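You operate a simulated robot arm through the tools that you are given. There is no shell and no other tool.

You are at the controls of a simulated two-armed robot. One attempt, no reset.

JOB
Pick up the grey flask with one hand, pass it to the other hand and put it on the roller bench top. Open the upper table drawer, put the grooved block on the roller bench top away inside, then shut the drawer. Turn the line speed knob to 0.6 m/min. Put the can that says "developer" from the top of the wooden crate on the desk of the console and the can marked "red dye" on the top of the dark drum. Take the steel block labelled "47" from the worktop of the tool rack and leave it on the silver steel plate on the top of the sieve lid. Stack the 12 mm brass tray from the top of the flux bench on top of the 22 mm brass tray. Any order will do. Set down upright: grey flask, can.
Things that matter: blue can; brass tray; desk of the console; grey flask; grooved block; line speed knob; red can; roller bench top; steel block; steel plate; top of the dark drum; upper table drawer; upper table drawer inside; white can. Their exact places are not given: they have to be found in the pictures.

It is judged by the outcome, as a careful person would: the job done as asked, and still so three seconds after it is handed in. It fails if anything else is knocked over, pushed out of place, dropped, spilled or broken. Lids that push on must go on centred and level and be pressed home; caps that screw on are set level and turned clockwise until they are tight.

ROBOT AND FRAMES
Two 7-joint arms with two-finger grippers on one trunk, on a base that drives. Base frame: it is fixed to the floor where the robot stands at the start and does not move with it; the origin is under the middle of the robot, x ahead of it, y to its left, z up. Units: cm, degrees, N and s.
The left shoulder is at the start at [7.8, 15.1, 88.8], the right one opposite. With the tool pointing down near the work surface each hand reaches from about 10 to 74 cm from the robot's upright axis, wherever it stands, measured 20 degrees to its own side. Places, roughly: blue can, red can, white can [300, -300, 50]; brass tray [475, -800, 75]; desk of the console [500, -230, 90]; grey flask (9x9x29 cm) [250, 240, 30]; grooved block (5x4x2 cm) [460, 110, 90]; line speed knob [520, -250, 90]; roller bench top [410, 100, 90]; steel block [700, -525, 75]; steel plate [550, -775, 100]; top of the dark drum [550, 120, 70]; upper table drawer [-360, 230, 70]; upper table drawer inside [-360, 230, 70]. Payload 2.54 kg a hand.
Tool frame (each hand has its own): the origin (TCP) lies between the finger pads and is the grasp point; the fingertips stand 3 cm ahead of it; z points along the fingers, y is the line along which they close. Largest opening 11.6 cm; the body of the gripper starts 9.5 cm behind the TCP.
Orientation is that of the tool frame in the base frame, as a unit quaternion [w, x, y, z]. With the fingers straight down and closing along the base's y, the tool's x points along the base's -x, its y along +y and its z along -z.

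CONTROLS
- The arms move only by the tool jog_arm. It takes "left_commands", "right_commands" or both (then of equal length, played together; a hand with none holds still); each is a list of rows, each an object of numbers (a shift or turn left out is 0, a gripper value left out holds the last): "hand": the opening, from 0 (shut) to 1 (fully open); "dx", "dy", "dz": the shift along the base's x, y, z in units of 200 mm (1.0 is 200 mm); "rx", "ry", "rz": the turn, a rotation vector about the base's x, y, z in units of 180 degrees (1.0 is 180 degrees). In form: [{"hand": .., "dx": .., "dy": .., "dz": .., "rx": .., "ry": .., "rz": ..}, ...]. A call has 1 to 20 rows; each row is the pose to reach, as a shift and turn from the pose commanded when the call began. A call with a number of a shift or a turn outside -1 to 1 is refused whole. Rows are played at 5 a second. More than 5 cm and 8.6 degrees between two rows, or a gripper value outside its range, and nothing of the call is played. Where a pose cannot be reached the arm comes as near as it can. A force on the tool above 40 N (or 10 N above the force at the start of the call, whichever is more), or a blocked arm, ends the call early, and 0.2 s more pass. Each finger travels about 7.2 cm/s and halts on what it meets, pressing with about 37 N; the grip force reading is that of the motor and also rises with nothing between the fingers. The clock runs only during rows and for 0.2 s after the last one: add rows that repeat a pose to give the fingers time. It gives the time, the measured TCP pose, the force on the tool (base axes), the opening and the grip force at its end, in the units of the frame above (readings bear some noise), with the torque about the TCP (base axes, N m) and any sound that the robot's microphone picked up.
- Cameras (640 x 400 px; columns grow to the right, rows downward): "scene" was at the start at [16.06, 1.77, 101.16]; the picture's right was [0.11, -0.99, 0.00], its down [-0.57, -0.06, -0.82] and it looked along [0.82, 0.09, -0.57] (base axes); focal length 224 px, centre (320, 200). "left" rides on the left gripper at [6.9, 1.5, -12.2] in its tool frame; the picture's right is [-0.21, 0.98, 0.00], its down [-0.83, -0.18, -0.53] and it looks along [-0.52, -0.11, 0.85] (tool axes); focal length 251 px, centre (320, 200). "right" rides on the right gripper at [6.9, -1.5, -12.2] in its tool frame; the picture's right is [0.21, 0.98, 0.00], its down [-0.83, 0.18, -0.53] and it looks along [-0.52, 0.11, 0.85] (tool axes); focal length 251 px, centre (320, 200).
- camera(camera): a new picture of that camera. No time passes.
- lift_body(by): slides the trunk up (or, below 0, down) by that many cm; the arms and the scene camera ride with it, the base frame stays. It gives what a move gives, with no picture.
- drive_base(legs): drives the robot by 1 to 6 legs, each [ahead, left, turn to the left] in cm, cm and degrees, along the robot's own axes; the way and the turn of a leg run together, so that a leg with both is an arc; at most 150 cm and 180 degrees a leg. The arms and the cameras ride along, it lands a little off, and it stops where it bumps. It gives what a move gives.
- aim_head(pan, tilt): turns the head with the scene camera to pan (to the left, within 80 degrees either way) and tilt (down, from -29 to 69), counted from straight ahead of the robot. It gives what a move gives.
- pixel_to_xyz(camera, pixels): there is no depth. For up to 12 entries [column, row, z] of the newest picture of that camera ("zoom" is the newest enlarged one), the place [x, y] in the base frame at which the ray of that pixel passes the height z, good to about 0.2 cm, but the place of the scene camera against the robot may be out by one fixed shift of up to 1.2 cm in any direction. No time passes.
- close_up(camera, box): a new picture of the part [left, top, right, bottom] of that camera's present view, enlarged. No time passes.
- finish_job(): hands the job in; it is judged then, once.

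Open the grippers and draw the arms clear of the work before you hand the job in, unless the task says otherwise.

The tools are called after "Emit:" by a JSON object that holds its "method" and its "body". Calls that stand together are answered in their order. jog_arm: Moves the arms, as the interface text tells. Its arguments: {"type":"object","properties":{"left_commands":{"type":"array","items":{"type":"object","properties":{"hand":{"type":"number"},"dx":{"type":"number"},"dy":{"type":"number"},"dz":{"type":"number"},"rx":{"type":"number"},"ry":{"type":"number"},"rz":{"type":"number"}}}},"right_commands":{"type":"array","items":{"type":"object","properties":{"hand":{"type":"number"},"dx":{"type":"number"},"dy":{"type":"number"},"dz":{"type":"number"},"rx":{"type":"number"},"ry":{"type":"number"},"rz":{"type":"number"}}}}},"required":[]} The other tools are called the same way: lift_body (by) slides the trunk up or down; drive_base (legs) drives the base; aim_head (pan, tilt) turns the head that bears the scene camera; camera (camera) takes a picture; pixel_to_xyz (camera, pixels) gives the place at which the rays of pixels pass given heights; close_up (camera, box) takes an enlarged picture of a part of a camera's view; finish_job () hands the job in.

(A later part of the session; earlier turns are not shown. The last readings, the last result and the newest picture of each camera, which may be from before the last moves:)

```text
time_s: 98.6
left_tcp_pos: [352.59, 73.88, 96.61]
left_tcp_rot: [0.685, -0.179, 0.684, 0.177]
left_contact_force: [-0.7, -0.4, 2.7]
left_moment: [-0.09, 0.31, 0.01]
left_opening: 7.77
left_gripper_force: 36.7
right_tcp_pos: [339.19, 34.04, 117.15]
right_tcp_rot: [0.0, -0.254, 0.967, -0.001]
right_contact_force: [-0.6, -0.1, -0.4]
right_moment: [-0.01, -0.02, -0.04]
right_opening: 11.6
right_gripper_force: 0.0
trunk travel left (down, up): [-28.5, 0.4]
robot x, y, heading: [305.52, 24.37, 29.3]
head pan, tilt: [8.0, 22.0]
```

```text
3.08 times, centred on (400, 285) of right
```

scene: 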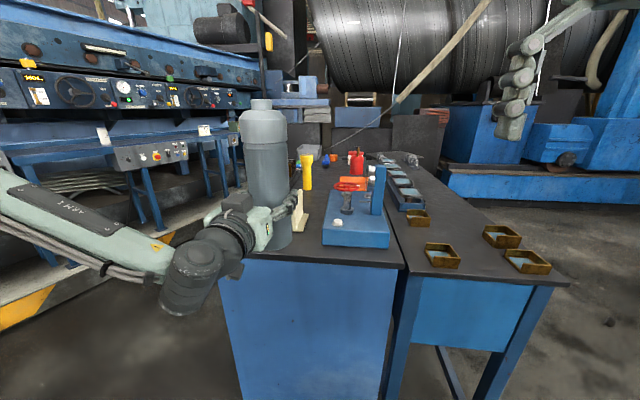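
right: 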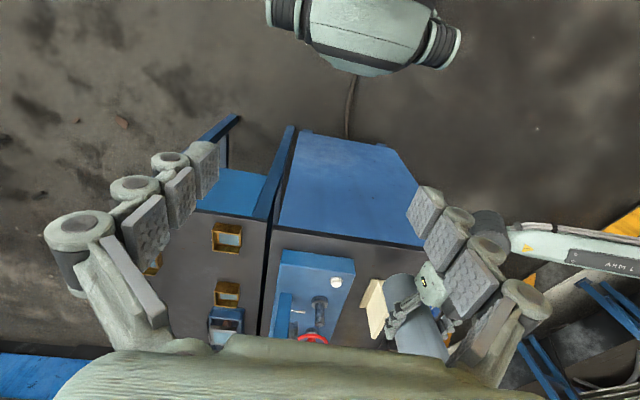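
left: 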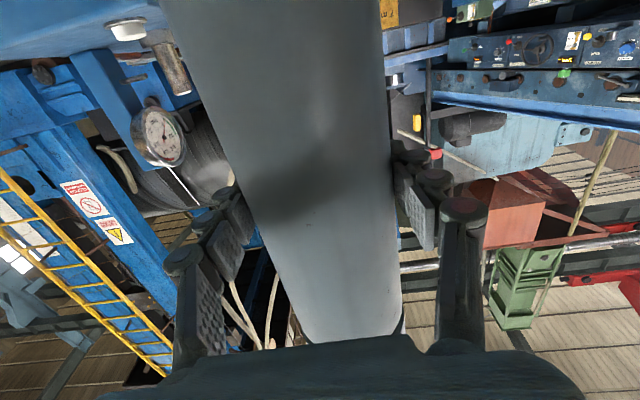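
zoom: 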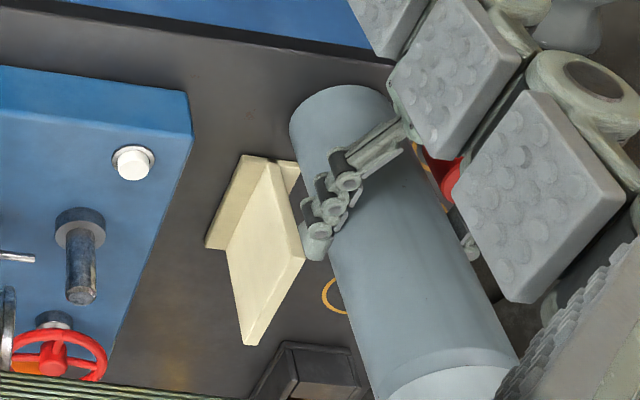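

The bench carries the flask now (+2.7 N). I open the left fingers only a little (to about 9 cm) so as not to touch the card.

Emit:
{"method": "jog_arm", "body": {"left_commands": [{"hand": 0.7}, {"hand": 0.74}, {"hand": 0.77}, {"hand": 0.77}]}}

Emit:
{"method": "close_up", "body": {"camera": "right", "box": [320, 220, 480, 350]}}

Emit:
{"method": "close_up", "body": {"camera": "scene", "box": [200, 100, 360, 300]}}

```text
time_s: 99.6
left_tcp_pos: [352.64, 73.65, 96.25]
left_tcp_rot: [0.683, -0.18, 0.685, 0.178]
left_contact_force: [0.6, 0.5, -0.1]
left_moment: [0.01, 0.0, 0.02]
left_opening: 8.93
left_gripper_force: 0.0
right_tcp_pos: [339.21, 34.04, 117.0]
right_tcp_rot: [0.001, -0.254, 0.967, 0.0]
right_contact_force: [-0.2, 0.3, -0.2]
right_moment: [-0.01, 0.04, -0.02]
right_opening: 11.6
right_gripper_force: 0.0
trunk travel left (down, up): [-28.5, 0.4]
robot x, y, heading: [305.81, 24.27, 29.0]
head pan, tilt: [8.0, 22.0]
```

```text
3.08 times, centred on (400, 285) of right
```

zoom: 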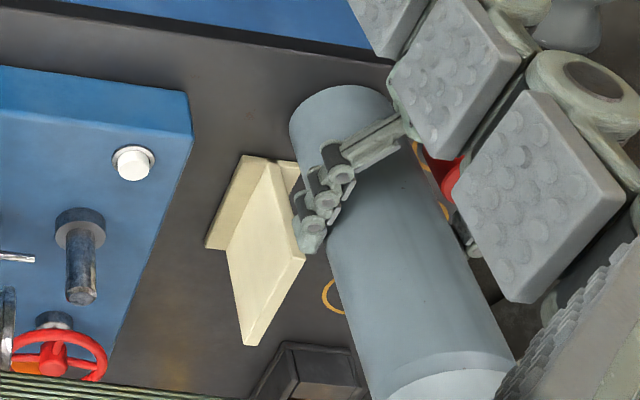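

```text
2.00 times, centred on (280, 200) of scene
```

zoom: 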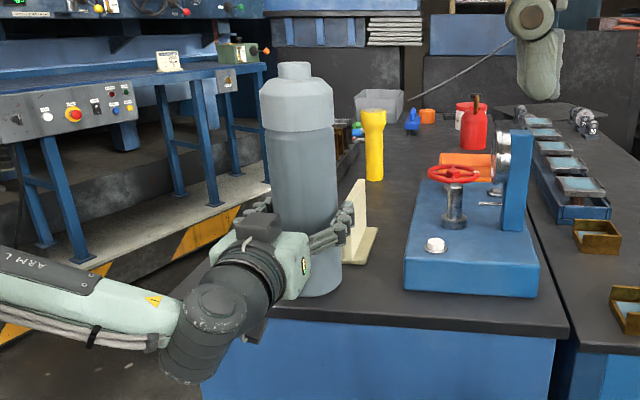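

The flask stands free and upright. I withdraw the left hand straight back 18 cm.

Emit:
{"method": "jog_arm", "body": {"left_commands": [{"dx": -0.1, "dy": -0.056}, {"dx": -0.25, "dy": -0.14}, {"dx": -0.42, "dy": -0.235}, {"dx": -0.6, "dy": -0.335}, {"dx": -0.78, "dy": -0.436}]}}

Emit:
{"method": "camera", "body": {"camera": "scene"}}

Emit:
{"method": "close_up", "body": {"camera": "right", "box": [320, 220, 480, 350]}}

```text
time_s: 100.8
left_tcp_pos: [343.03, 68.11, 93.9]
left_tcp_rot: [0.684, -0.179, 0.685, 0.177]
left_contact_force: [0.7, -1.0, 0.6]
left_moment: [0.01, -0.02, -0.02]
left_opening: 8.92
left_gripper_force: 0.2
left hand out of reach, approached as far as the arm can: row 4, 5
right_tcp_pos: [339.23, 33.98, 117.09]
right_tcp_rot: [0.0, -0.253, 0.967, 0.0]
right_contact_force: [-0.3, 0.3, 0.1]
right_moment: [0.01, 0.01, 0.01]
right_opening: 11.58
right_gripper_force: 0.1
trunk travel left (down, up): [-28.5, 0.4]
robot x, y, heading: [305.78, 23.99, 29.5]
head pan, tilt: [8.0, 22.0]
```

```text
taken
```

scene: 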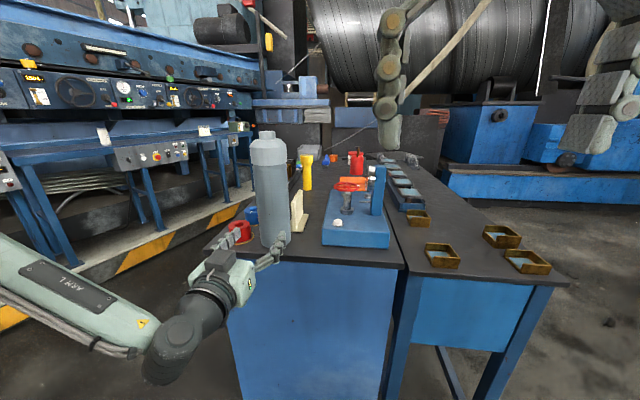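

```text
3.08 times, centred on (400, 285) of right
```

zoom: 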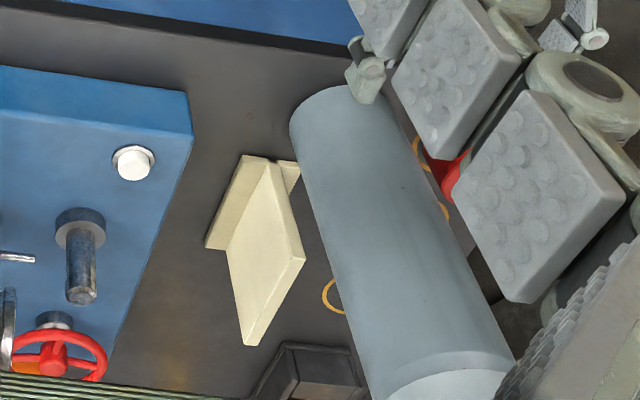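

The flask stands well. I drive back 40 cm and then turn the left hand to point down again.

Emit:
{"method": "drive_base", "body": {"legs": [[-40, 0, 0]]}}

Emit:
{"method": "jog_arm", "body": {"left_commands": [{"hand": 1, "rx": -0.0205, "ry": 0.0363, "dz": 0.03}, {"rx": -0.0409, "ry": 0.0726, "dz": 0.06}, {"rx": -0.0614, "ry": 0.1089, "dz": 0.09}, {"rx": -0.0818, "ry": 0.1452, "dz": 0.12}, {"rx": -0.1023, "ry": 0.1815, "dz": 0.15}, {"rx": -0.1228, "ry": 0.2178, "dz": 0.18}, {"rx": -0.1432, "ry": 0.254, "dz": 0.21}, {"rx": -0.1637, "ry": 0.2903, "dz": 0.24}, {"rx": -0.1841, "ry": 0.3266, "dz": 0.27}, {"rx": -0.2046, "ry": 0.3629, "dz": 0.3}, {"rx": -0.225, "ry": 0.3992, "dz": 0.33}, {"rx": -0.2455, "ry": 0.4355, "dz": 0.36}]}}

Emit:
{"method": "camera", "body": {"camera": "scene"}}

```text
time_s: 103.3
left_tcp_pos: [307.97, 48.46, 93.8]
left_tcp_rot: [0.684, -0.181, 0.684, 0.179]
left_contact_force: [0.3, -0.1, -0.8]
left_moment: [-0.02, 0.0, -0.02]
left_opening: 8.94
left_gripper_force: 0.1
right_tcp_pos: [304.24, 14.26, 117.12]
right_tcp_rot: [0.0, -0.255, 0.967, -0.001]
right_contact_force: [-0.1, 0.1, -0.2]
right_moment: [0.02, -0.02, -0.01]
right_opening: 11.61
right_gripper_force: 0.1
trunk travel left (down, up): [-28.5, 0.4]
robot x, y, heading: [270.5, 4.23, 29.8]
head pan, tilt: [8.0, 22.0]
```

```text
time_s: 105.9
left_tcp_pos: [307.82, 48.52, 100.95]
left_tcp_rot: [-0.003, -0.255, 0.967, 0.0]
left_contact_force: [0.5, -1.2, -0.4]
left_moment: [-0.01, -0.01, 0.0]
left_opening: 11.6
left_gripper_force: 0.1
left hand out of reach, approached as far as the arm can: row 1, 2, 3
right_tcp_pos: [304.31, 14.21, 117.09]
right_tcp_rot: [-0.001, -0.255, 0.967, 0.0]
right_contact_force: [0.1, 0.7, 0.0]
right_moment: [0.02, 0.0, 0.0]
right_opening: 11.6
right_gripper_force: 0.1
trunk travel left (down, up): [-28.5, 0.4]
robot x, y, heading: [271.01, 4.18, 29.6]
head pan, tilt: [8.0, 22.0]
```

```text
taken
```

scene: 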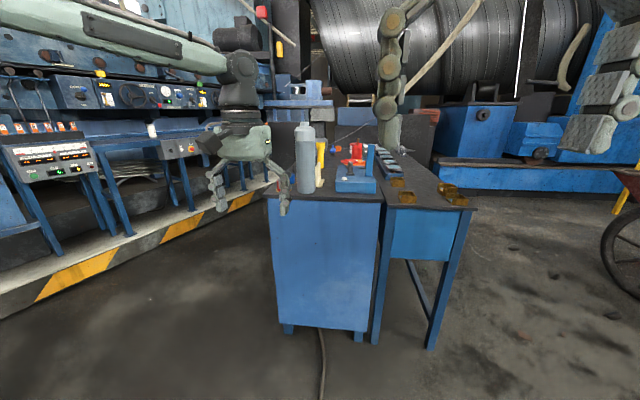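

I now drive around to the drawer side of the cabinet, toward its far end, to look for the grooved block near (460,110).

Emit:
{"method": "drive_base", "body": {"legs": [[48, 56, 0], [49, 56, 0], [0, 0, -90], [10, 70, 0], [15, 32, 0]]}}

Emit:
{"method": "aim_head", "body": {"pan": 0, "tilt": 35}}

Emit:
{"method": "camera", "body": {"camera": "scene"}}

Emit:
{"method": "camera", "body": {"camera": "left"}}

Emit:
{"method": "camera", "body": {"camera": "right"}}

```text
time_s: 131.0
left_tcp_pos: [444.66, 133.34, 100.97]
left_tcp_rot: [-0.001, 0.52, 0.854, 0.001]
left_contact_force: [0.7, -0.4, 0.4]
left_moment: [-0.01, 0.01, 0.02]
left_opening: 11.61
left_gripper_force: 0.1
right_tcp_pos: [410.68, 138.3, 117.0]
right_tcp_rot: [0.001, 0.52, 0.854, 0.0]
right_contact_force: [0.2, 0.0, -0.6]
right_moment: [0.01, 0.01, -0.04]
right_opening: 11.6
right_gripper_force: 0.1
trunk travel left (down, up): [-28.5, 0.4]
robot x, y, heading: [402.14, 172.3, -62.6]
head pan, tilt: [8.0, 22.0]
```

```text
time_s: 131.8
left_tcp_pos: [444.6, 133.36, 101.02]
left_tcp_rot: [0.0, 0.521, 0.854, 0.001]
left_contact_force: [0.2, -0.3, 0.2]
left_moment: [0.03, -0.02, 0.03]
left_opening: 11.61
left_gripper_force: 0.0
right_tcp_pos: [410.57, 138.29, 117.02]
right_tcp_rot: [0.0, 0.52, 0.854, 0.0]
right_contact_force: [-1.2, 0.0, -0.1]
right_moment: [-0.01, 0.0, 0.03]
right_opening: 11.63
right_gripper_force: 0.1
trunk travel left (down, up): [-28.5, 0.4]
robot x, y, heading: [402.18, 172.34, -62.9]
head pan, tilt: [0.0, 35.0]
```

```text
taken
```

scene: 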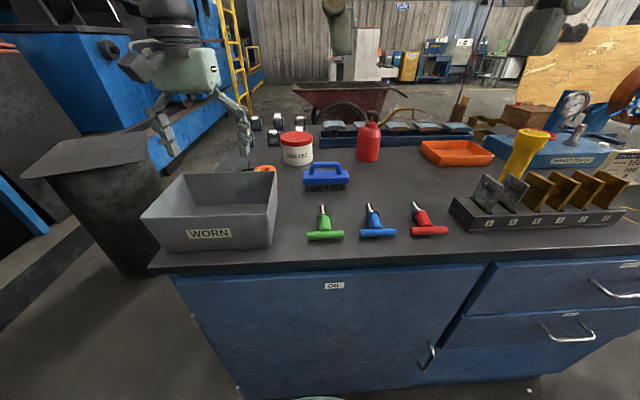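

```text
taken
```

left: 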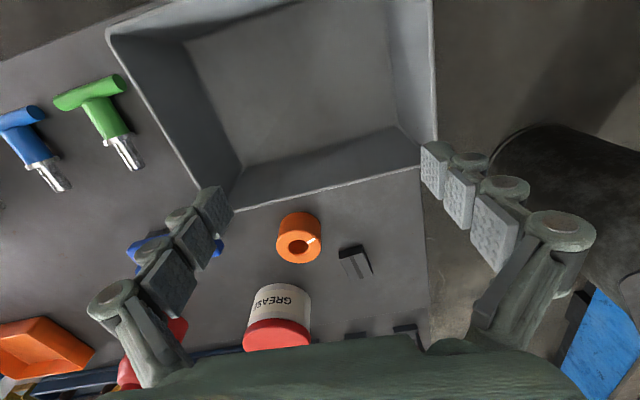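

```text
taken
```

right: 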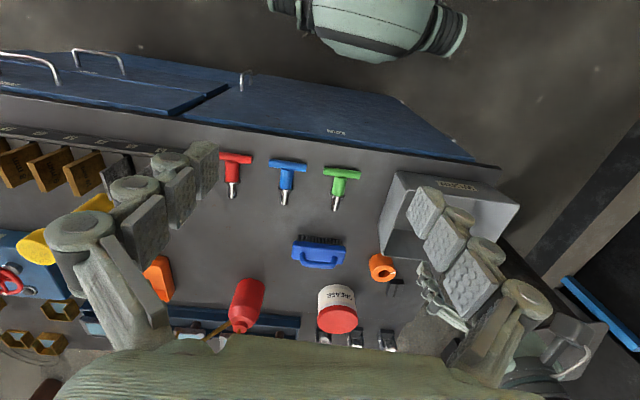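

The left wrist view shows a small grey grooved block at (353,262) beside the orange ring. I zoom on it and locate it.

Emit:
{"method": "close_up", "body": {"camera": "left", "box": [260, 190, 430, 350]}}

Emit:
{"method": "pixel_to_xyz", "body": {"camera": "left", "pixels": [[354, 264, 86], [354, 264, 88], [298, 240, 88], [278, 320, 90], [385, 165, 95], [230, 195, 95]]}}

Emit:
{"method": "pixel_to_xyz", "body": {"camera": "scene", "pixels": [[85, 155, 70], [30, 172, 70], [150, 140, 70], [100, 250, 0]]}}

```text
2.50 times, centred on (345, 270) of left
```

zoom: 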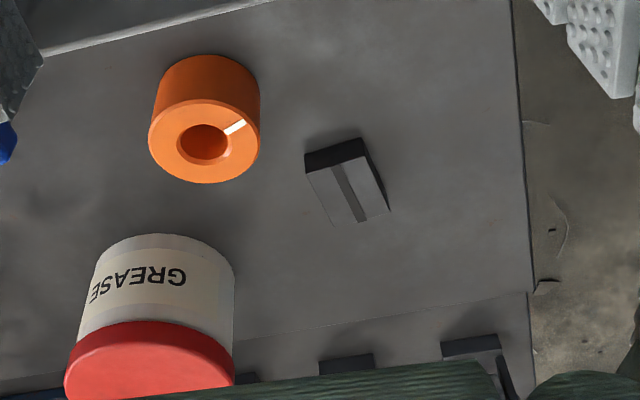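

```text
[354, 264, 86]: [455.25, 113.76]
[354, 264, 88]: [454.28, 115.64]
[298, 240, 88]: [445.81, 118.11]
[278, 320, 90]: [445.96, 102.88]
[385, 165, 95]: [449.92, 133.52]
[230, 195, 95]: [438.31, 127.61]
```

```text
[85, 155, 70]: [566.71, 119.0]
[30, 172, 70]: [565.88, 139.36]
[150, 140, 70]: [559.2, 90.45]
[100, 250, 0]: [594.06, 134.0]
```

The block's top face corners are about zoom (308,172),(370,155),(390,210),(336,225). I compute them at z≈87.6 for orientation.

Emit:
{"method": "pixel_to_xyz", "body": {"camera": "zoom", "pixels": [[307, 172, 87.6], [371, 155, 87.6], [391, 211, 87.6], [337, 226, 87.6], [307, 152, 85.6], [361, 138, 85.6], [341, 166, 87.6], [362, 221, 87.6]]}}

```text
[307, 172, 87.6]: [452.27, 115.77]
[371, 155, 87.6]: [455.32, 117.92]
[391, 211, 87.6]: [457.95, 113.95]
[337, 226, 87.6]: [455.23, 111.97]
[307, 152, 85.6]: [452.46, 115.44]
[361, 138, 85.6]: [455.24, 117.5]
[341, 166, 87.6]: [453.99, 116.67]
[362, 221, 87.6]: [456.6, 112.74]
```

The grooved block's centre is (455.2,114.9), long axis at about -56 degrees. I drive 3.5 cm ahead to bring it into reach.

Emit:
{"method": "drive_base", "body": {"legs": [[3.5, 0, 0]]}}

Emit:
{"method": "jog_arm", "body": {"left_commands": [{"dz": 0.1, "rz": 0.02}, {"dz": 0.2, "rz": 0.043}, {"dz": 0.25, "rz": 0.043, "rx": -0.03, "ry": -0.015}, {"dz": 0.25, "rz": 0.043, "rx": -0.06, "ry": -0.03}, {"dz": 0.25, "rz": 0.043, "rx": -0.074, "ry": -0.038}]}}

Emit:
{"method": "camera", "body": {"camera": "left"}}

```text
time_s: 132.6
left_tcp_pos: [446.3, 130.19, 100.97]
left_tcp_rot: [-0.001, 0.521, 0.854, 0.001]
left_contact_force: [0.0, -0.6, -0.9]
left_moment: [0.03, 0.04, -0.01]
left_opening: 11.59
left_gripper_force: 0.0
right_tcp_pos: [412.36, 135.09, 117.0]
right_tcp_rot: [0.0, 0.519, 0.855, 0.001]
right_contact_force: [-0.1, -0.9, -0.5]
right_moment: [0.03, 0.02, -0.01]
right_opening: 11.59
right_gripper_force: 0.0
trunk travel left (down, up): [-28.5, 0.4]
robot x, y, heading: [403.64, 169.09, -62.4]
head pan, tilt: [0.0, 35.0]
```

```text
time_s: 133.8
left_tcp_pos: [446.29, 130.34, 106.09]
left_tcp_rot: [0.112, 0.457, 0.88, -0.067]
left_contact_force: [0.2, 0.6, -0.3]
left_moment: [0.0, -0.02, 0.02]
left_opening: 11.57
left_gripper_force: 0.0
right_tcp_pos: [412.24, 135.23, 117.04]
right_tcp_rot: [0.0, 0.519, 0.855, 0.0]
right_contact_force: [0.6, 0.0, 0.5]
right_moment: [0.0, 0.02, 0.03]
right_opening: 11.62
right_gripper_force: 0.1
trunk travel left (down, up): [-28.5, 0.4]
robot x, y, heading: [403.71, 169.31, -62.5]
head pan, tilt: [0.0, 35.0]
```

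```text
taken
```

left: 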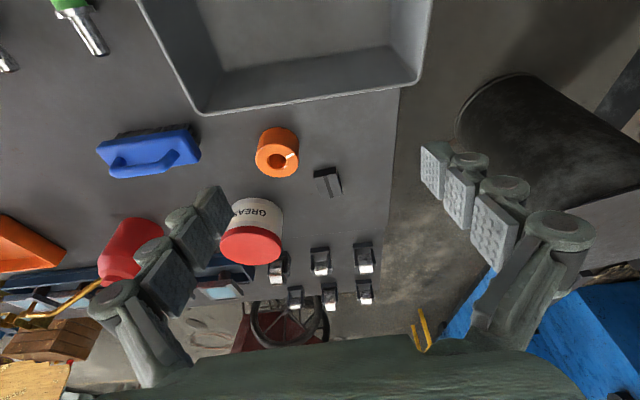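

The tilted hand looks at the block at (328,181). I recompute its centre from this view before approaching.

Emit:
{"method": "close_up", "body": {"camera": "left", "box": [280, 140, 380, 220]}}

```text
5.00 times, centred on (330, 180) of left
```

zoom: 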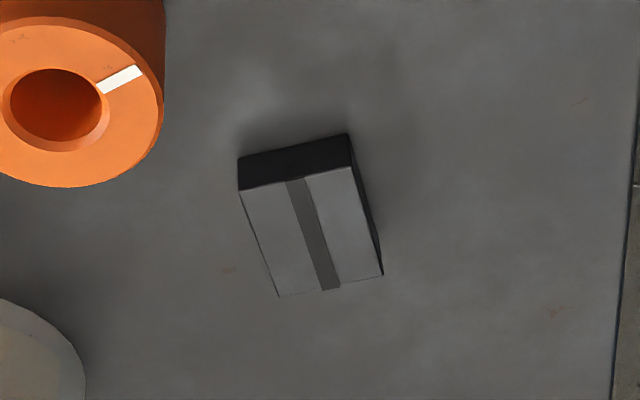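

The block's top corners are zoom (239,191),(352,166),(382,275),(278,296).

Emit:
{"method": "pixel_to_xyz", "body": {"camera": "zoom", "pixels": [[239, 191, 87.6], [352, 166, 87.6], [382, 275, 87.6], [278, 296, 87.6], [239, 160, 85.6], [347, 134, 85.6]]}}

```text
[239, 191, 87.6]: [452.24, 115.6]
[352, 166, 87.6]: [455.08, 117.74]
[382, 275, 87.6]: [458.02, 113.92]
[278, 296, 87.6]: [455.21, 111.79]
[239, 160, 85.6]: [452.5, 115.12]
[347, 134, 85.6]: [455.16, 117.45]
```

Consistent: centre (455.1,114.8). I move above it with the fingers at about 7 cm.

Emit:
{"method": "jog_arm", "body": {"left_commands": [{"dx": 0.1, "dy": -0.17, "dz": 0, "hand": 0.6}, {"dx": 0.2, "dy": -0.34, "dz": -0.03}, {"dx": 0.31, "dy": -0.53, "dz": -0.15}, {"dx": 0.38, "dy": -0.66, "dz": -0.3}, {"dx": 0.43, "dy": -0.75, "dz": -0.455}]}}

Emit:
{"method": "camera", "body": {"camera": "left"}}

```text
time_s: 135.0
left_tcp_pos: [454.88, 116.36, 97.01]
left_tcp_rot: [0.111, 0.457, 0.88, -0.067]
left_contact_force: [-0.6, 0.0, -0.4]
left_moment: [-0.01, -0.03, -0.02]
left_opening: 6.95
left_gripper_force: 0.1
left hand out of reach, approached as far as the arm can: row 5
right_tcp_pos: [412.32, 135.21, 117.09]
right_tcp_rot: [0.0, 0.519, 0.854, 0.0]
right_contact_force: [-0.3, 0.7, 0.2]
right_moment: [-0.04, -0.01, -0.03]
right_opening: 11.63
right_gripper_force: 0.1
trunk travel left (down, up): [-28.5, 0.4]
robot x, y, heading: [403.61, 169.27, -62.8]
head pan, tilt: [0.0, 35.0]
```

```text
taken
```

left: 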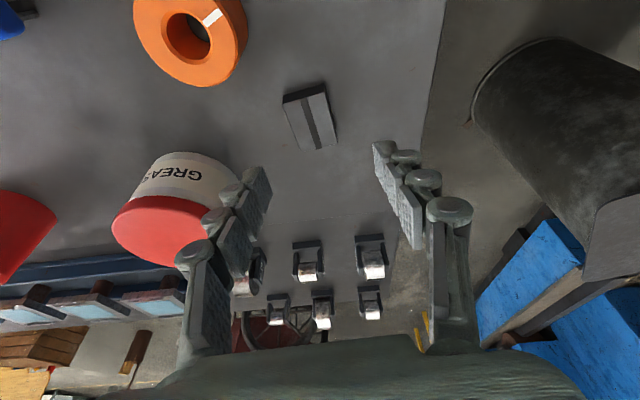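

It is about 1 cm short at this height, but lower down the reach improves. I descend with a further shift of 1 cm.

Emit:
{"method": "jog_arm", "body": {"left_commands": [{"dz": -0.12, "dy": 0}, {"dz": -0.24, "dy": -0.02, "dx": 0.01}, {"dz": -0.33, "dy": -0.05, "dx": 0.01}]}}

Emit:
{"method": "camera", "body": {"camera": "left"}}

```text
time_s: 135.8
left_tcp_pos: [455.16, 116.3, 90.32]
left_tcp_rot: [0.111, 0.457, 0.88, -0.068]
left_contact_force: [0.0, -0.2, -0.5]
left_moment: [0.01, 0.02, 0.02]
left_opening: 6.94
left_gripper_force: 0.1
left hand out of reach, approached as far as the arm can: row 2, 3
right_tcp_pos: [412.31, 135.21, 117.05]
right_tcp_rot: [0.0, 0.52, 0.854, 0.0]
right_contact_force: [-0.2, 0.4, -0.3]
right_moment: [0.01, -0.01, 0.02]
right_opening: 11.59
right_gripper_force: 0.1
trunk travel left (down, up): [-28.5, 0.4]
robot x, y, heading: [403.91, 168.85, -62.6]
head pan, tilt: [0.0, 35.0]
```

```text
taken
```

left: 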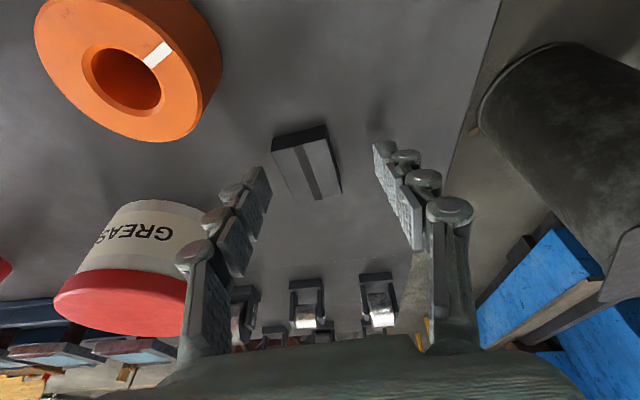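

The block sits 0.8 cm toward the left finger. I shift the hand accordingly and go down to z 89.3, then close.

Emit:
{"method": "jog_arm", "body": {"left_commands": [{"dx": -0.035, "dy": -0.024, "dz": 0}, {"dx": -0.035, "dy": -0.024, "dz": -0.025}, {"dx": -0.035, "dy": -0.024, "dz": -0.05}]}}

Emit:
{"method": "camera", "body": {"camera": "left"}}

```text
time_s: 136.6
left_tcp_pos: [454.7, 116.36, 89.36]
left_tcp_rot: [0.111, 0.457, 0.88, -0.068]
left_contact_force: [0.4, 0.5, 0.8]
left_moment: [-0.01, 0.0, 0.0]
left_opening: 6.97
left_gripper_force: 0.1
left hand out of reach, approached as far as the arm can: row 1, 2, 3
right_tcp_pos: [412.29, 135.14, 117.13]
right_tcp_rot: [0.001, 0.52, 0.854, 0.0]
right_contact_force: [-0.2, -0.2, -0.6]
right_moment: [0.02, -0.02, 0.0]
right_opening: 11.59
right_gripper_force: 0.0
trunk travel left (down, up): [-28.5, 0.4]
robot x, y, heading: [403.84, 169.11, -62.5]
head pan, tilt: [0.0, 35.0]
```

```text
taken
```

left: 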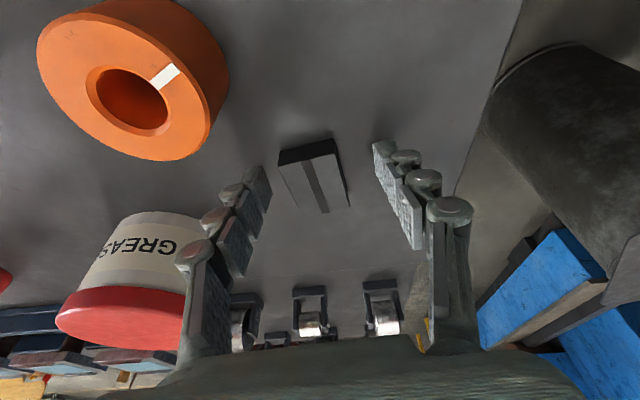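

The block lies between the finger pads. I close the left hand on it.

Emit:
{"method": "jog_arm", "body": {"left_commands": [{"hand": 0.45}, {"hand": 0.25}, {"hand": 0.25}, {"hand": 0.25}, {"hand": 0.25}]}}

Emit:
{"method": "camera", "body": {"camera": "left"}}

```text
time_s: 137.8
left_tcp_pos: [454.56, 116.41, 89.43]
left_tcp_rot: [0.111, 0.457, 0.88, -0.068]
left_contact_force: [-0.4, -0.2, 1.5]
left_moment: [-0.01, -0.03, -0.02]
left_opening: 3.52
left_gripper_force: 37.3
right_tcp_pos: [412.18, 135.18, 117.06]
right_tcp_rot: [0.0, 0.519, 0.855, 0.0]
right_contact_force: [0.8, -0.5, 0.0]
right_moment: [0.02, 0.02, 0.03]
right_opening: 11.59
right_gripper_force: 0.1
trunk travel left (down, up): [-28.5, 0.4]
robot x, y, heading: [403.6, 169.14, -62.7]
head pan, tilt: [0.0, 35.0]
```

```text
taken
```

left: 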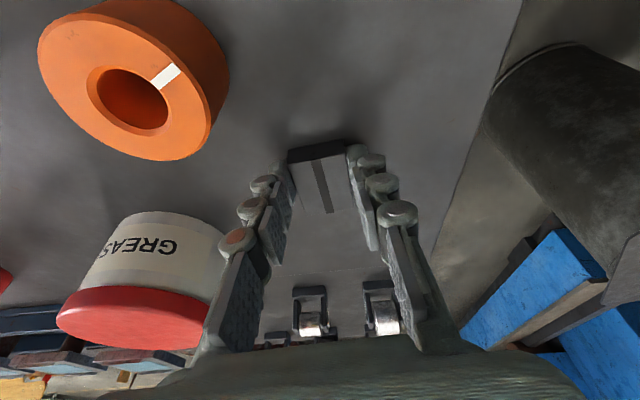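

The fingers hold the block at 3.5 cm. I lift it up vertically and draw back toward the robot.

Emit:
{"method": "jog_arm", "body": {"left_commands": [{"dz": 0.1}, {"dz": 0.25}, {"dz": 0.45}, {"dz": 0.65}, {"dz": 0.85}, {"dz": 0.9, "dx": -0.1, "dy": 0.19}, {"dz": 0.9, "dx": -0.2, "dy": 0.38}, {"dz": 0.9, "dx": -0.3, "dy": 0.57}, {"dz": 0.9, "dx": -0.4, "dy": 0.76}]}}

Emit:
{"method": "camera", "body": {"camera": "left"}}

Emit:
{"method": "camera", "body": {"camera": "scene"}}

```text
time_s: 139.8
left_tcp_pos: [446.61, 131.71, 107.5]
left_tcp_rot: [0.111, 0.456, 0.88, -0.067]
left_contact_force: [0.0, 0.7, -2.5]
left_moment: [-0.01, 0.0, 0.02]
left_opening: 3.51
left_gripper_force: 37.2
left hand out of reach, approached as far as the arm can: row 4, 5
right_tcp_pos: [412.26, 135.34, 117.08]
right_tcp_rot: [0.0, 0.52, 0.854, 0.0]
right_contact_force: [-0.8, 0.3, 0.5]
right_moment: [-0.01, -0.03, 0.0]
right_opening: 11.6
right_gripper_force: 0.1
trunk travel left (down, up): [-28.5, 0.4]
robot x, y, heading: [403.64, 168.98, -62.7]
head pan, tilt: [0.0, 35.0]
```

```text
taken
```

left: 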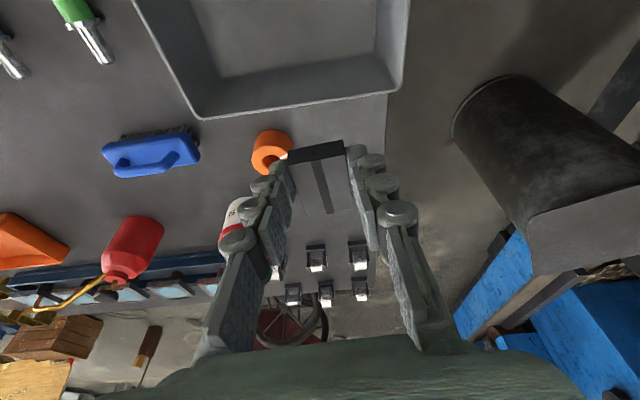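

```text
taken
```

scene: 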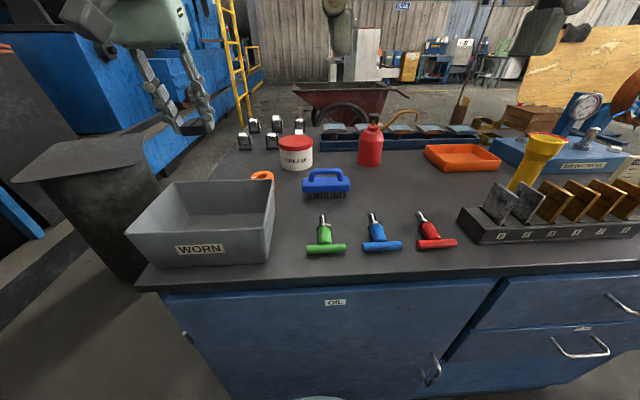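

The block is in the left hand (3.5 cm). I drive off toward the table with drawers behind the start, by way of the open floor.

Emit:
{"method": "drive_base", "body": {"legs": [[-15, 0, 0], [0, -90, 0], [0, 0, -117], [140, 40, 0], [145, 20, 0], [60, 0, 0]]}}

Emit:
{"method": "aim_head", "body": {"pan": 0, "tilt": 15}}

Emit:
{"method": "camera", "body": {"camera": "scene"}}

Emit:
{"method": "camera", "body": {"camera": "left"}}

```text
time_s: 171.6
left_tcp_pos: [-82.75, 65.01, 107.36]
left_tcp_rot: [-0.001, 0.99, 0.059, -0.129]
left_contact_force: [0.3, 0.0, -3.1]
left_moment: [0.0, -0.03, -0.01]
left_opening: 3.49
left_gripper_force: 37.3
right_tcp_pos: [-63.38, 93.58, 116.95]
right_tcp_rot: [0.0, 1.0, -0.009, 0.0]
right_contact_force: [-0.9, -0.8, -0.1]
right_moment: [0.0, -0.02, -0.01]
right_opening: 11.61
right_gripper_force: 0.1
trunk travel left (down, up): [-28.5, 0.4]
robot x, y, heading: [-29.83, 85.35, 179.1]
head pan, tilt: [0.0, 35.0]
```

```text
time_s: 172.4
left_tcp_pos: [-82.82, 64.95, 107.53]
left_tcp_rot: [-0.001, 0.99, 0.058, -0.129]
left_contact_force: [-0.8, 0.1, -1.8]
left_moment: [-0.03, -0.06, 0.05]
left_opening: 3.52
left_gripper_force: 36.7
right_tcp_pos: [-63.41, 93.57, 117.09]
right_tcp_rot: [0.0, 1.0, -0.007, 0.0]
right_contact_force: [-0.4, -0.2, -0.2]
right_moment: [-0.04, -0.01, 0.0]
right_opening: 11.6
right_gripper_force: 0.0
trunk travel left (down, up): [-28.5, 0.4]
robot x, y, heading: [-29.06, 84.97, 179.3]
head pan, tilt: [0.0, 15.0]
```

```text
taken
```

scene: 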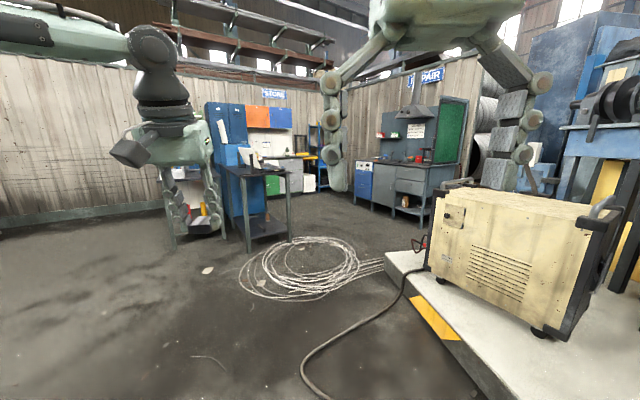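

```text
taken
```

left: 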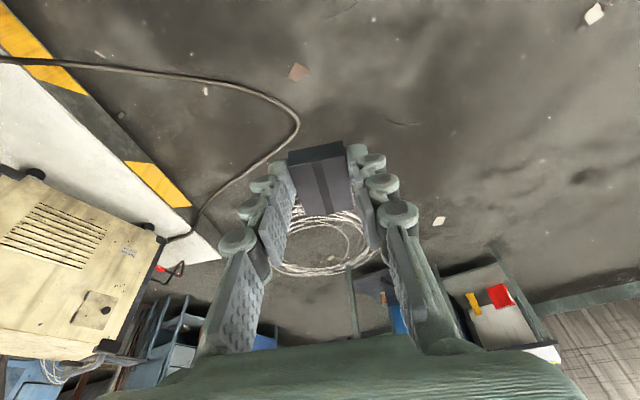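

A "REPAIR" bench with drawers is at (410,180) and another station at (255,170). I zoom on them.

Emit:
{"method": "close_up", "body": {"camera": "scene", "box": [340, 60, 500, 240]}}

Emit:
{"method": "close_up", "body": {"camera": "scene", "box": [180, 80, 360, 260]}}

Emit:
{"method": "pixel_to_xyz", "body": {"camera": "scene", "pixels": [[355, 203, 0], [425, 232, 0], [395, 183, 70], [248, 250, 0], [290, 237, 0], [385, 255, 17], [455, 335, 0]]}}

```text
2.22 times, centred on (420, 150) of scene
```

zoom: 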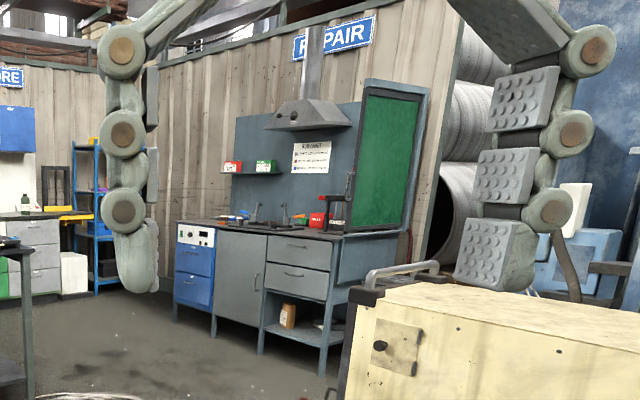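

```text
2.22 times, centred on (270, 170) of scene
```

zoom: 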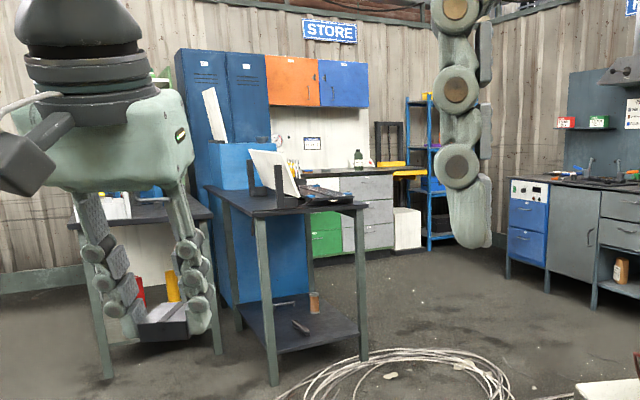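

```text
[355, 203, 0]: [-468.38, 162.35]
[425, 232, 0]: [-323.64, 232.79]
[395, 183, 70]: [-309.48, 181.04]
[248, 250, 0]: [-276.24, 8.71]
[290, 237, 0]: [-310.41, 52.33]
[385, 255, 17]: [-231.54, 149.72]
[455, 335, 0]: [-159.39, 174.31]
```

The repair bench front runs from about (-468,162) to (-324,233), so the upper grey drawer fits the given place. I check the wire coil's extent on the floor and the tables to plan a path.

Emit:
{"method": "pixel_to_xyz", "body": {"camera": "scene", "pixels": [[240, 285, 0], [385, 268, 0], [300, 302, 0], [310, 240, 0], [360, 250, 0], [395, 262, 0], [205, 270, 0], [190, 245, 0]]}}

```text
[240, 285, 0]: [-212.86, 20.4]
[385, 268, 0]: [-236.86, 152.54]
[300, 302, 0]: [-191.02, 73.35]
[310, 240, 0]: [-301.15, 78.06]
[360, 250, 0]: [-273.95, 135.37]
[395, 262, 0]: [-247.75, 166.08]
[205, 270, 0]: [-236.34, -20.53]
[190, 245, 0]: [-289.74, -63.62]
```

The wire coil spans roughly x -300..-190, y 20..135, blocking the direct way. I look left for a way round the table.

Emit:
{"method": "drive_base", "body": {"legs": [[60, 60, 0]]}}

Emit:
{"method": "aim_head", "body": {"pan": 0, "tilt": 20}}

Emit:
{"method": "camera", "body": {"camera": "scene"}}

Emit:
{"method": "aim_head", "body": {"pan": 45, "tilt": 15}}

Emit:
{"method": "camera", "body": {"camera": "scene"}}

```text
time_s: 178.6
left_tcp_pos: [-142.77, 5.66, 107.63]
left_tcp_rot: [-0.002, 0.99, 0.061, -0.129]
left_contact_force: [-0.3, 0.3, -2.6]
left_moment: [0.01, -0.02, -0.01]
left_opening: 3.53
left_gripper_force: 36.9
right_tcp_pos: [-123.5, 34.45, 117.06]
right_tcp_rot: [0.0, 1.0, -0.006, 0.001]
right_contact_force: [0.3, 0.0, -0.2]
right_moment: [0.01, 0.0, 0.01]
right_opening: 11.62
right_gripper_force: 0.2
trunk travel left (down, up): [-28.5, 0.4]
robot x, y, heading: [-89.67, 26.34, 179.4]
head pan, tilt: [0.0, 15.0]
```

```text
time_s: 179.3
left_tcp_pos: [-142.76, 5.56, 107.48]
left_tcp_rot: [0.0, 0.99, 0.062, -0.128]
left_contact_force: [-1.1, 0.0, -1.4]
left_moment: [0.0, -0.06, -0.01]
left_opening: 3.53
left_gripper_force: 37.7
right_tcp_pos: [-123.51, 34.41, 117.0]
right_tcp_rot: [0.0, 1.0, -0.005, 0.002]
right_contact_force: [0.2, 0.3, -0.7]
right_moment: [-0.03, 0.02, 0.02]
right_opening: 11.62
right_gripper_force: 0.0
trunk travel left (down, up): [-28.5, 0.4]
robot x, y, heading: [-89.42, 25.96, 179.2]
head pan, tilt: [0.0, 20.0]
```

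```text
taken
```

scene: 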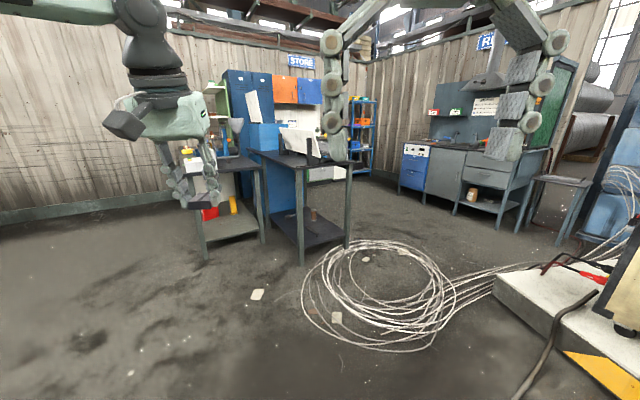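

```text
time_s: 180.4
left_tcp_pos: [-142.7, 5.77, 107.48]
left_tcp_rot: [0.0, 0.99, 0.063, -0.129]
left_contact_force: [-0.5, -0.1, -1.7]
left_moment: [0.0, -0.09, -0.01]
left_opening: 3.54
left_gripper_force: 37.0
right_tcp_pos: [-123.54, 34.44, 117.01]
right_tcp_rot: [0.0, 1.0, -0.005, 0.0]
right_contact_force: [0.6, 0.0, 0.5]
right_moment: [0.01, 0.01, -0.01]
right_opening: 11.6
right_gripper_force: 0.1
trunk travel left (down, up): [-28.5, 0.4]
robot x, y, heading: [-89.44, 26.32, 179.4]
head pan, tilt: [45.0, 15.0]
```

```text
taken
```

scene: 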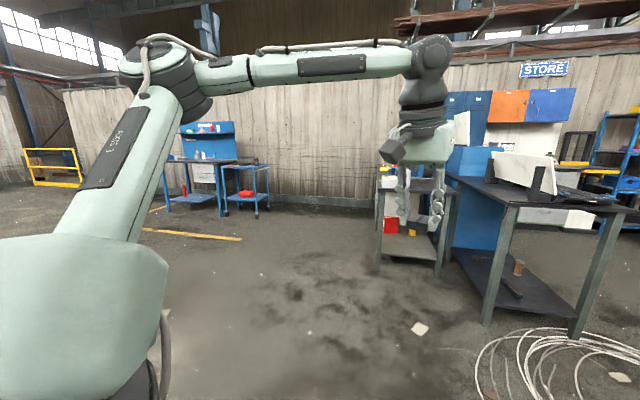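

I measure the coil, cable tail and platform corner again from this nearer place.

Emit:
{"method": "aim_head", "body": {"pan": -10, "tilt": 25}}

Emit:
{"method": "camera", "body": {"camera": "scene"}}

```text
time_s: 181.6
left_tcp_pos: [-142.77, 5.67, 107.47]
left_tcp_rot: [0.0, 0.99, 0.061, -0.129]
left_contact_force: [0.6, 0.3, -2.7]
left_moment: [-0.01, -0.06, -0.05]
left_opening: 3.53
left_gripper_force: 37.1
right_tcp_pos: [-123.46, 34.38, 117.08]
right_tcp_rot: [0.0, 1.0, -0.005, 0.0]
right_contact_force: [0.7, 0.5, -0.2]
right_moment: [0.01, 0.0, 0.03]
right_opening: 11.59
right_gripper_force: 0.1
trunk travel left (down, up): [-28.5, 0.4]
robot x, y, heading: [-89.68, 26.37, 178.9]
head pan, tilt: [-10.0, 25.0]
```

```text
taken
```

scene: 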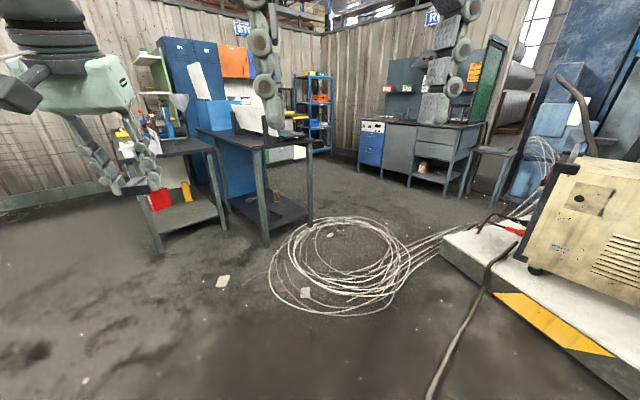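

Emit:
{"method": "pixel_to_xyz", "body": {"camera": "scene", "pixels": [[268, 270, 0], [412, 265, 0], [345, 218, 0], [345, 316, 0], [440, 256, 0], [310, 222, 0], [268, 244, 0], [383, 170, 0], [460, 190, 0], [498, 207, 0], [465, 197, 0], [440, 246, 17]]}}

```text
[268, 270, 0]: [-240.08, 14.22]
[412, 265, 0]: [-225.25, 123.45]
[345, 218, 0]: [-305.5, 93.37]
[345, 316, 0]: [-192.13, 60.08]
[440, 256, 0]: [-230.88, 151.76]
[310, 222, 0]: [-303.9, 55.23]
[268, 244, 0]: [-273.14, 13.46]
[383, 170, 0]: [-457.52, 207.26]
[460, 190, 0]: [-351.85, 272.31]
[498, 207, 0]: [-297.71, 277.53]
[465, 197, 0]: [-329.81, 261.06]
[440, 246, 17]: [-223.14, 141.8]
```

There is no way around the coil, so I cross at its thinner side near the platform, carefully. First leg to (-185,100).

Emit:
{"method": "drive_base", "body": {"legs": [[95, -74, 0]]}}

Emit:
{"method": "drive_base", "body": {"legs": [[65, -12, 0]]}}

Emit:
{"method": "camera", "body": {"camera": "scene"}}

```text
time_s: 189.2
left_tcp_pos: [-234.6, 79.31, 107.45]
left_tcp_rot: [0.0, 0.989, 0.068, -0.129]
left_contact_force: [-0.1, -0.2, -2.4]
left_moment: [0.0, -0.07, -0.02]
left_opening: 3.49
left_gripper_force: 36.6
right_tcp_pos: [-215.74, 108.29, 117.03]
right_tcp_rot: [0.0, 1.0, 0.002, 0.0]
right_contact_force: [0.2, -0.1, -0.9]
right_moment: [0.01, -0.01, 0.0]
right_opening: 11.58
right_gripper_force: 0.0
trunk travel left (down, up): [-28.5, 0.4]
robot x, y, heading: [-181.7, 100.28, -179.8]
head pan, tilt: [-10.0, 25.0]
```

```text
time_s: 192.8
left_tcp_pos: [-300.18, 90.57, 107.45]
left_tcp_rot: [0.001, 0.989, 0.07, -0.129]
left_contact_force: [-0.2, -0.9, -2.5]
left_moment: [0.03, -0.04, 0.0]
left_opening: 3.53
left_gripper_force: 37.3
right_tcp_pos: [-281.53, 119.71, 117.08]
right_tcp_rot: [0.0, 1.0, 0.004, 0.0]
right_contact_force: [-0.7, -0.4, -0.8]
right_moment: [-0.01, -0.04, -0.02]
right_opening: 11.6
right_gripper_force: 0.0
trunk travel left (down, up): [-28.5, 0.4]
robot x, y, heading: [-247.4, 111.85, -179.6]
head pan, tilt: [-10.0, 25.0]
```

```text
taken
```

scene: 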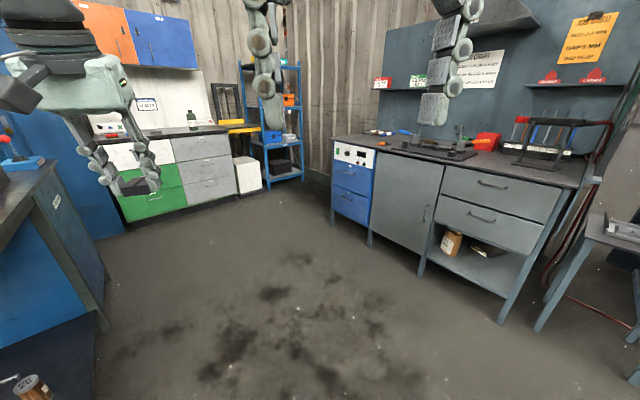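

Passed without a bump. The repair bench's upper grey drawer has its handle at (492,184); I locate feet and drawer.

Emit:
{"method": "pixel_to_xyz", "body": {"camera": "scene", "pixels": [[334, 223, 0], [421, 277, 0], [500, 324, 0], [492, 184, 72], [445, 168, 80], [562, 190, 80], [492, 184, 75], [575, 187, 85], [335, 140, 85]]}}

Emit:
{"method": "close_up", "body": {"camera": "scene", "box": [400, 130, 600, 260]}}

```text
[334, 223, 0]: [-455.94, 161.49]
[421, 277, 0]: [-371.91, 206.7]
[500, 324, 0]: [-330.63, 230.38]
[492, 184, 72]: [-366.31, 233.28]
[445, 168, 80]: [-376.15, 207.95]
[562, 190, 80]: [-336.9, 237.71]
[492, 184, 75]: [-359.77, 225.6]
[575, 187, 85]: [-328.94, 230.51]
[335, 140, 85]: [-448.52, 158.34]
```

```text
3.08 times, centred on (500, 195) of scene
```

zoom: 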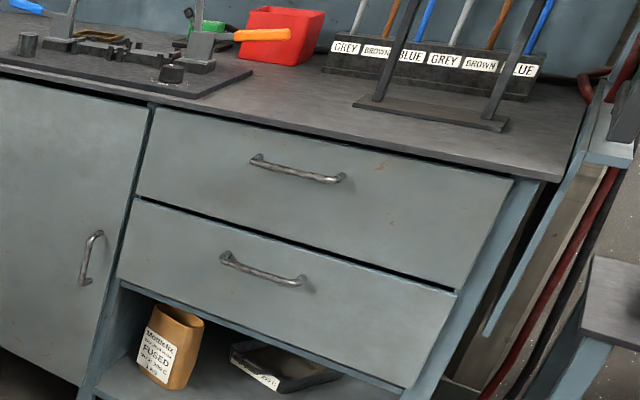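

The drawer front is centred near (-351,218.5), facing direction (0.48,-0.88), with the handle near z 78.5. I turn to heading 118.8 and move to (-324,153).

Emit:
{"method": "drive_base", "body": {"legs": [[0, 0, -61.6], [62, 47, 0]]}}

Emit:
{"method": "aim_head", "body": {"pan": 0, "tilt": 35}}

Emit:
{"method": "camera", "body": {"camera": "scene"}}

Emit:
{"method": "camera", "body": {"camera": "right"}}

```text
time_s: 200.7
left_tcp_pos: [-363.1, 177.91, 107.6]
left_tcp_rot: [-0.066, 0.888, -0.441, -0.112]
left_contact_force: [0.0, 0.1, -2.6]
left_moment: [-0.04, -0.04, 0.0]
left_opening: 3.51
left_gripper_force: 37.0
right_tcp_pos: [-328.56, 175.77, 117.0]
right_tcp_rot: [0.0, 0.864, -0.503, -0.001]
right_contact_force: [1.1, 0.4, -0.2]
right_moment: [-0.01, -0.02, 0.02]
right_opening: 11.59
right_gripper_force: 0.0
trunk travel left (down, up): [-28.5, 0.4]
robot x, y, heading: [-318.78, 142.42, 119.3]
head pan, tilt: [-10.0, 25.0]
```

```text
time_s: 201.4
left_tcp_pos: [-363.07, 178.01, 107.46]
left_tcp_rot: [-0.064, 0.889, -0.44, -0.112]
left_contact_force: [-0.3, 0.1, -2.5]
left_moment: [-0.06, -0.03, -0.04]
left_opening: 3.51
left_gripper_force: 36.6
right_tcp_pos: [-328.6, 175.7, 116.98]
right_tcp_rot: [0.0, 0.864, -0.503, 0.0]
right_contact_force: [-0.7, -1.0, 0.2]
right_moment: [0.03, -0.02, 0.03]
right_opening: 11.6
right_gripper_force: 0.1
trunk travel left (down, up): [-28.5, 0.4]
robot x, y, heading: [-318.47, 142.37, 119.6]
head pan, tilt: [0.0, 35.0]
```

```text
taken
```

scene: 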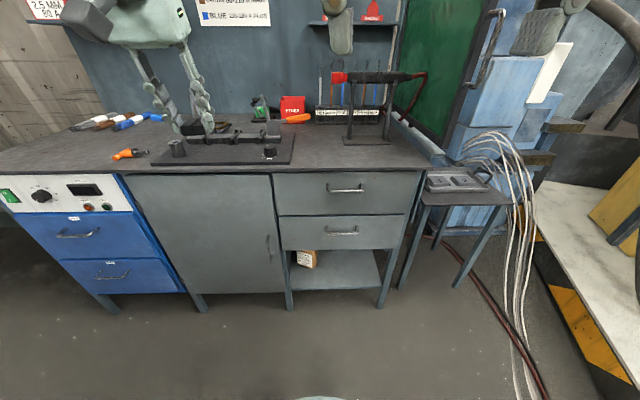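

```text
taken
```

right: 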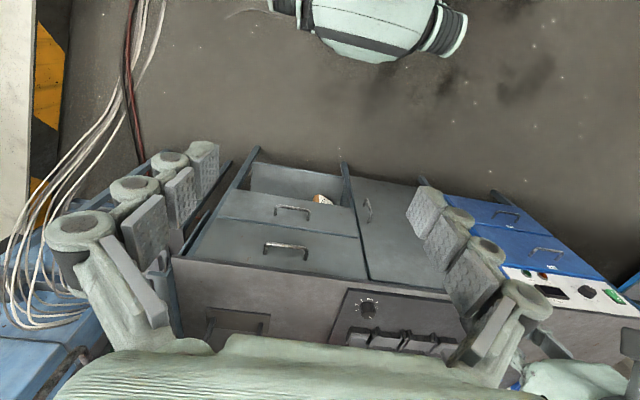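

The upper drawer handle is at scene (346,189) and right view (286,249). I triangulate it.

Emit:
{"method": "close_up", "body": {"camera": "scene", "box": [260, 140, 440, 260]}}

Emit:
{"method": "close_up", "body": {"camera": "right", "box": [180, 180, 380, 300]}}

```text
3.33 times, centred on (350, 200) of scene
```

zoom: 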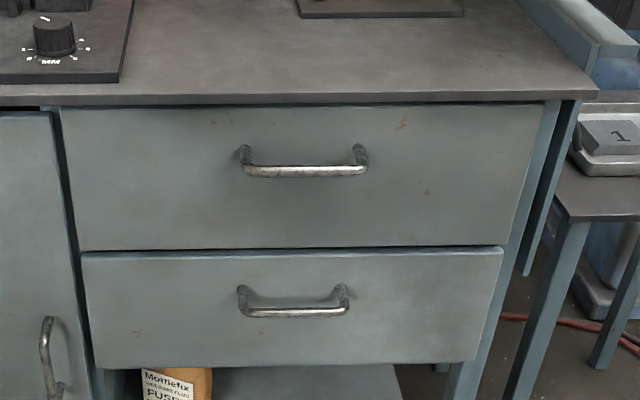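

```text
3.20 times, centred on (280, 240) of right
```

zoom: 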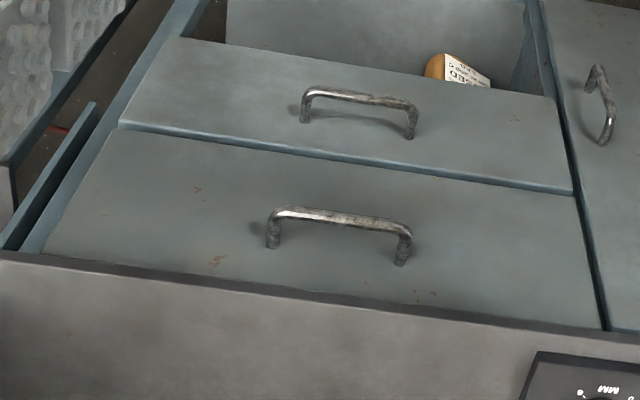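

I compute the bar ends for several heights from both views.

Emit:
{"method": "pixel_to_xyz", "body": {"camera": "zoom", "pixels": [[275, 214, 76], [275, 214, 80], [408, 233, 76], [408, 233, 80], [345, 222, 76], [345, 222, 78], [345, 222, 80], [20, 255, 85], [620, 335, 85]]}}

Emit:
{"method": "pixel_to_xyz", "body": {"camera": "scene", "pixels": [[329, 191, 76], [329, 191, 80], [364, 191, 76], [364, 191, 80], [346, 191, 76], [346, 191, 78], [346, 191, 80], [272, 170, 85], [430, 168, 85]]}}

```text
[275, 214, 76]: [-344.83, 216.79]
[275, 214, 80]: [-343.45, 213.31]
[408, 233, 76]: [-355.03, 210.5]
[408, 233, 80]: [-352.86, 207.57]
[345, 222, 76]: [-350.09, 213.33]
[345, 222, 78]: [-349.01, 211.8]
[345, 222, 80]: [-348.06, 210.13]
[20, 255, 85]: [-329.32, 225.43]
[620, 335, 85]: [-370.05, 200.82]
```

```text
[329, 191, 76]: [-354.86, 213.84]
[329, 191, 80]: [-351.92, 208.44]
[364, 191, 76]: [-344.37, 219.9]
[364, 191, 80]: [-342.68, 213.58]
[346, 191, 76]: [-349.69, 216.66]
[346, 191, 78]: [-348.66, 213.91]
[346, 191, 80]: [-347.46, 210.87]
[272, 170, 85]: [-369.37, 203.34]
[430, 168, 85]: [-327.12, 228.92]
```

The two views disagree by a camera shift, so I lower the right hand 18 cm for a second precise wrist view.

Emit:
{"method": "jog_arm", "body": {"right_commands": [{"dz": -0.2}, {"dz": -0.4}, {"dz": -0.6}, {"dz": -0.8}, {"dz": -0.9}]}}

Emit:
{"method": "close_up", "body": {"camera": "right", "box": [180, 180, 400, 320]}}

```text
time_s: 202.6
left_tcp_pos: [-363.17, 178.0, 107.57]
left_tcp_rot: [-0.064, 0.888, -0.441, -0.111]
left_contact_force: [-0.5, -0.4, -2.0]
left_moment: [-0.01, -0.04, 0.02]
left_opening: 3.51
left_gripper_force: 37.1
right_tcp_pos: [-328.7, 175.74, 99.09]
right_tcp_rot: [0.001, 0.864, -0.503, 0.0]
right_contact_force: [0.4, 0.7, 0.1]
right_moment: [0.02, -0.04, -0.01]
right_opening: 11.59
right_gripper_force: 0.0
trunk travel left (down, up): [-28.5, 0.4]
robot x, y, heading: [-318.79, 142.54, 119.7]
head pan, tilt: [0.0, 35.0]
```

```text
2.86 times, centred on (290, 250) of right
```

zoom: 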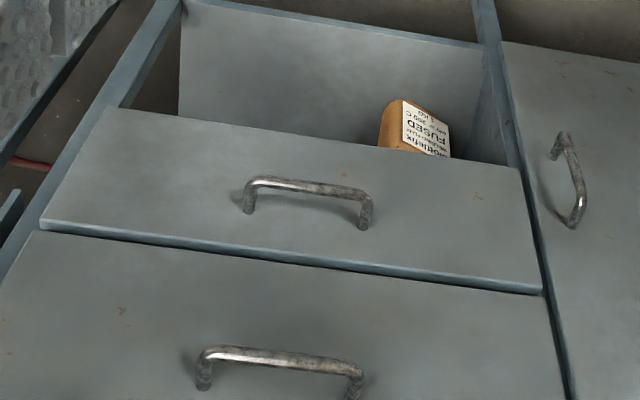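

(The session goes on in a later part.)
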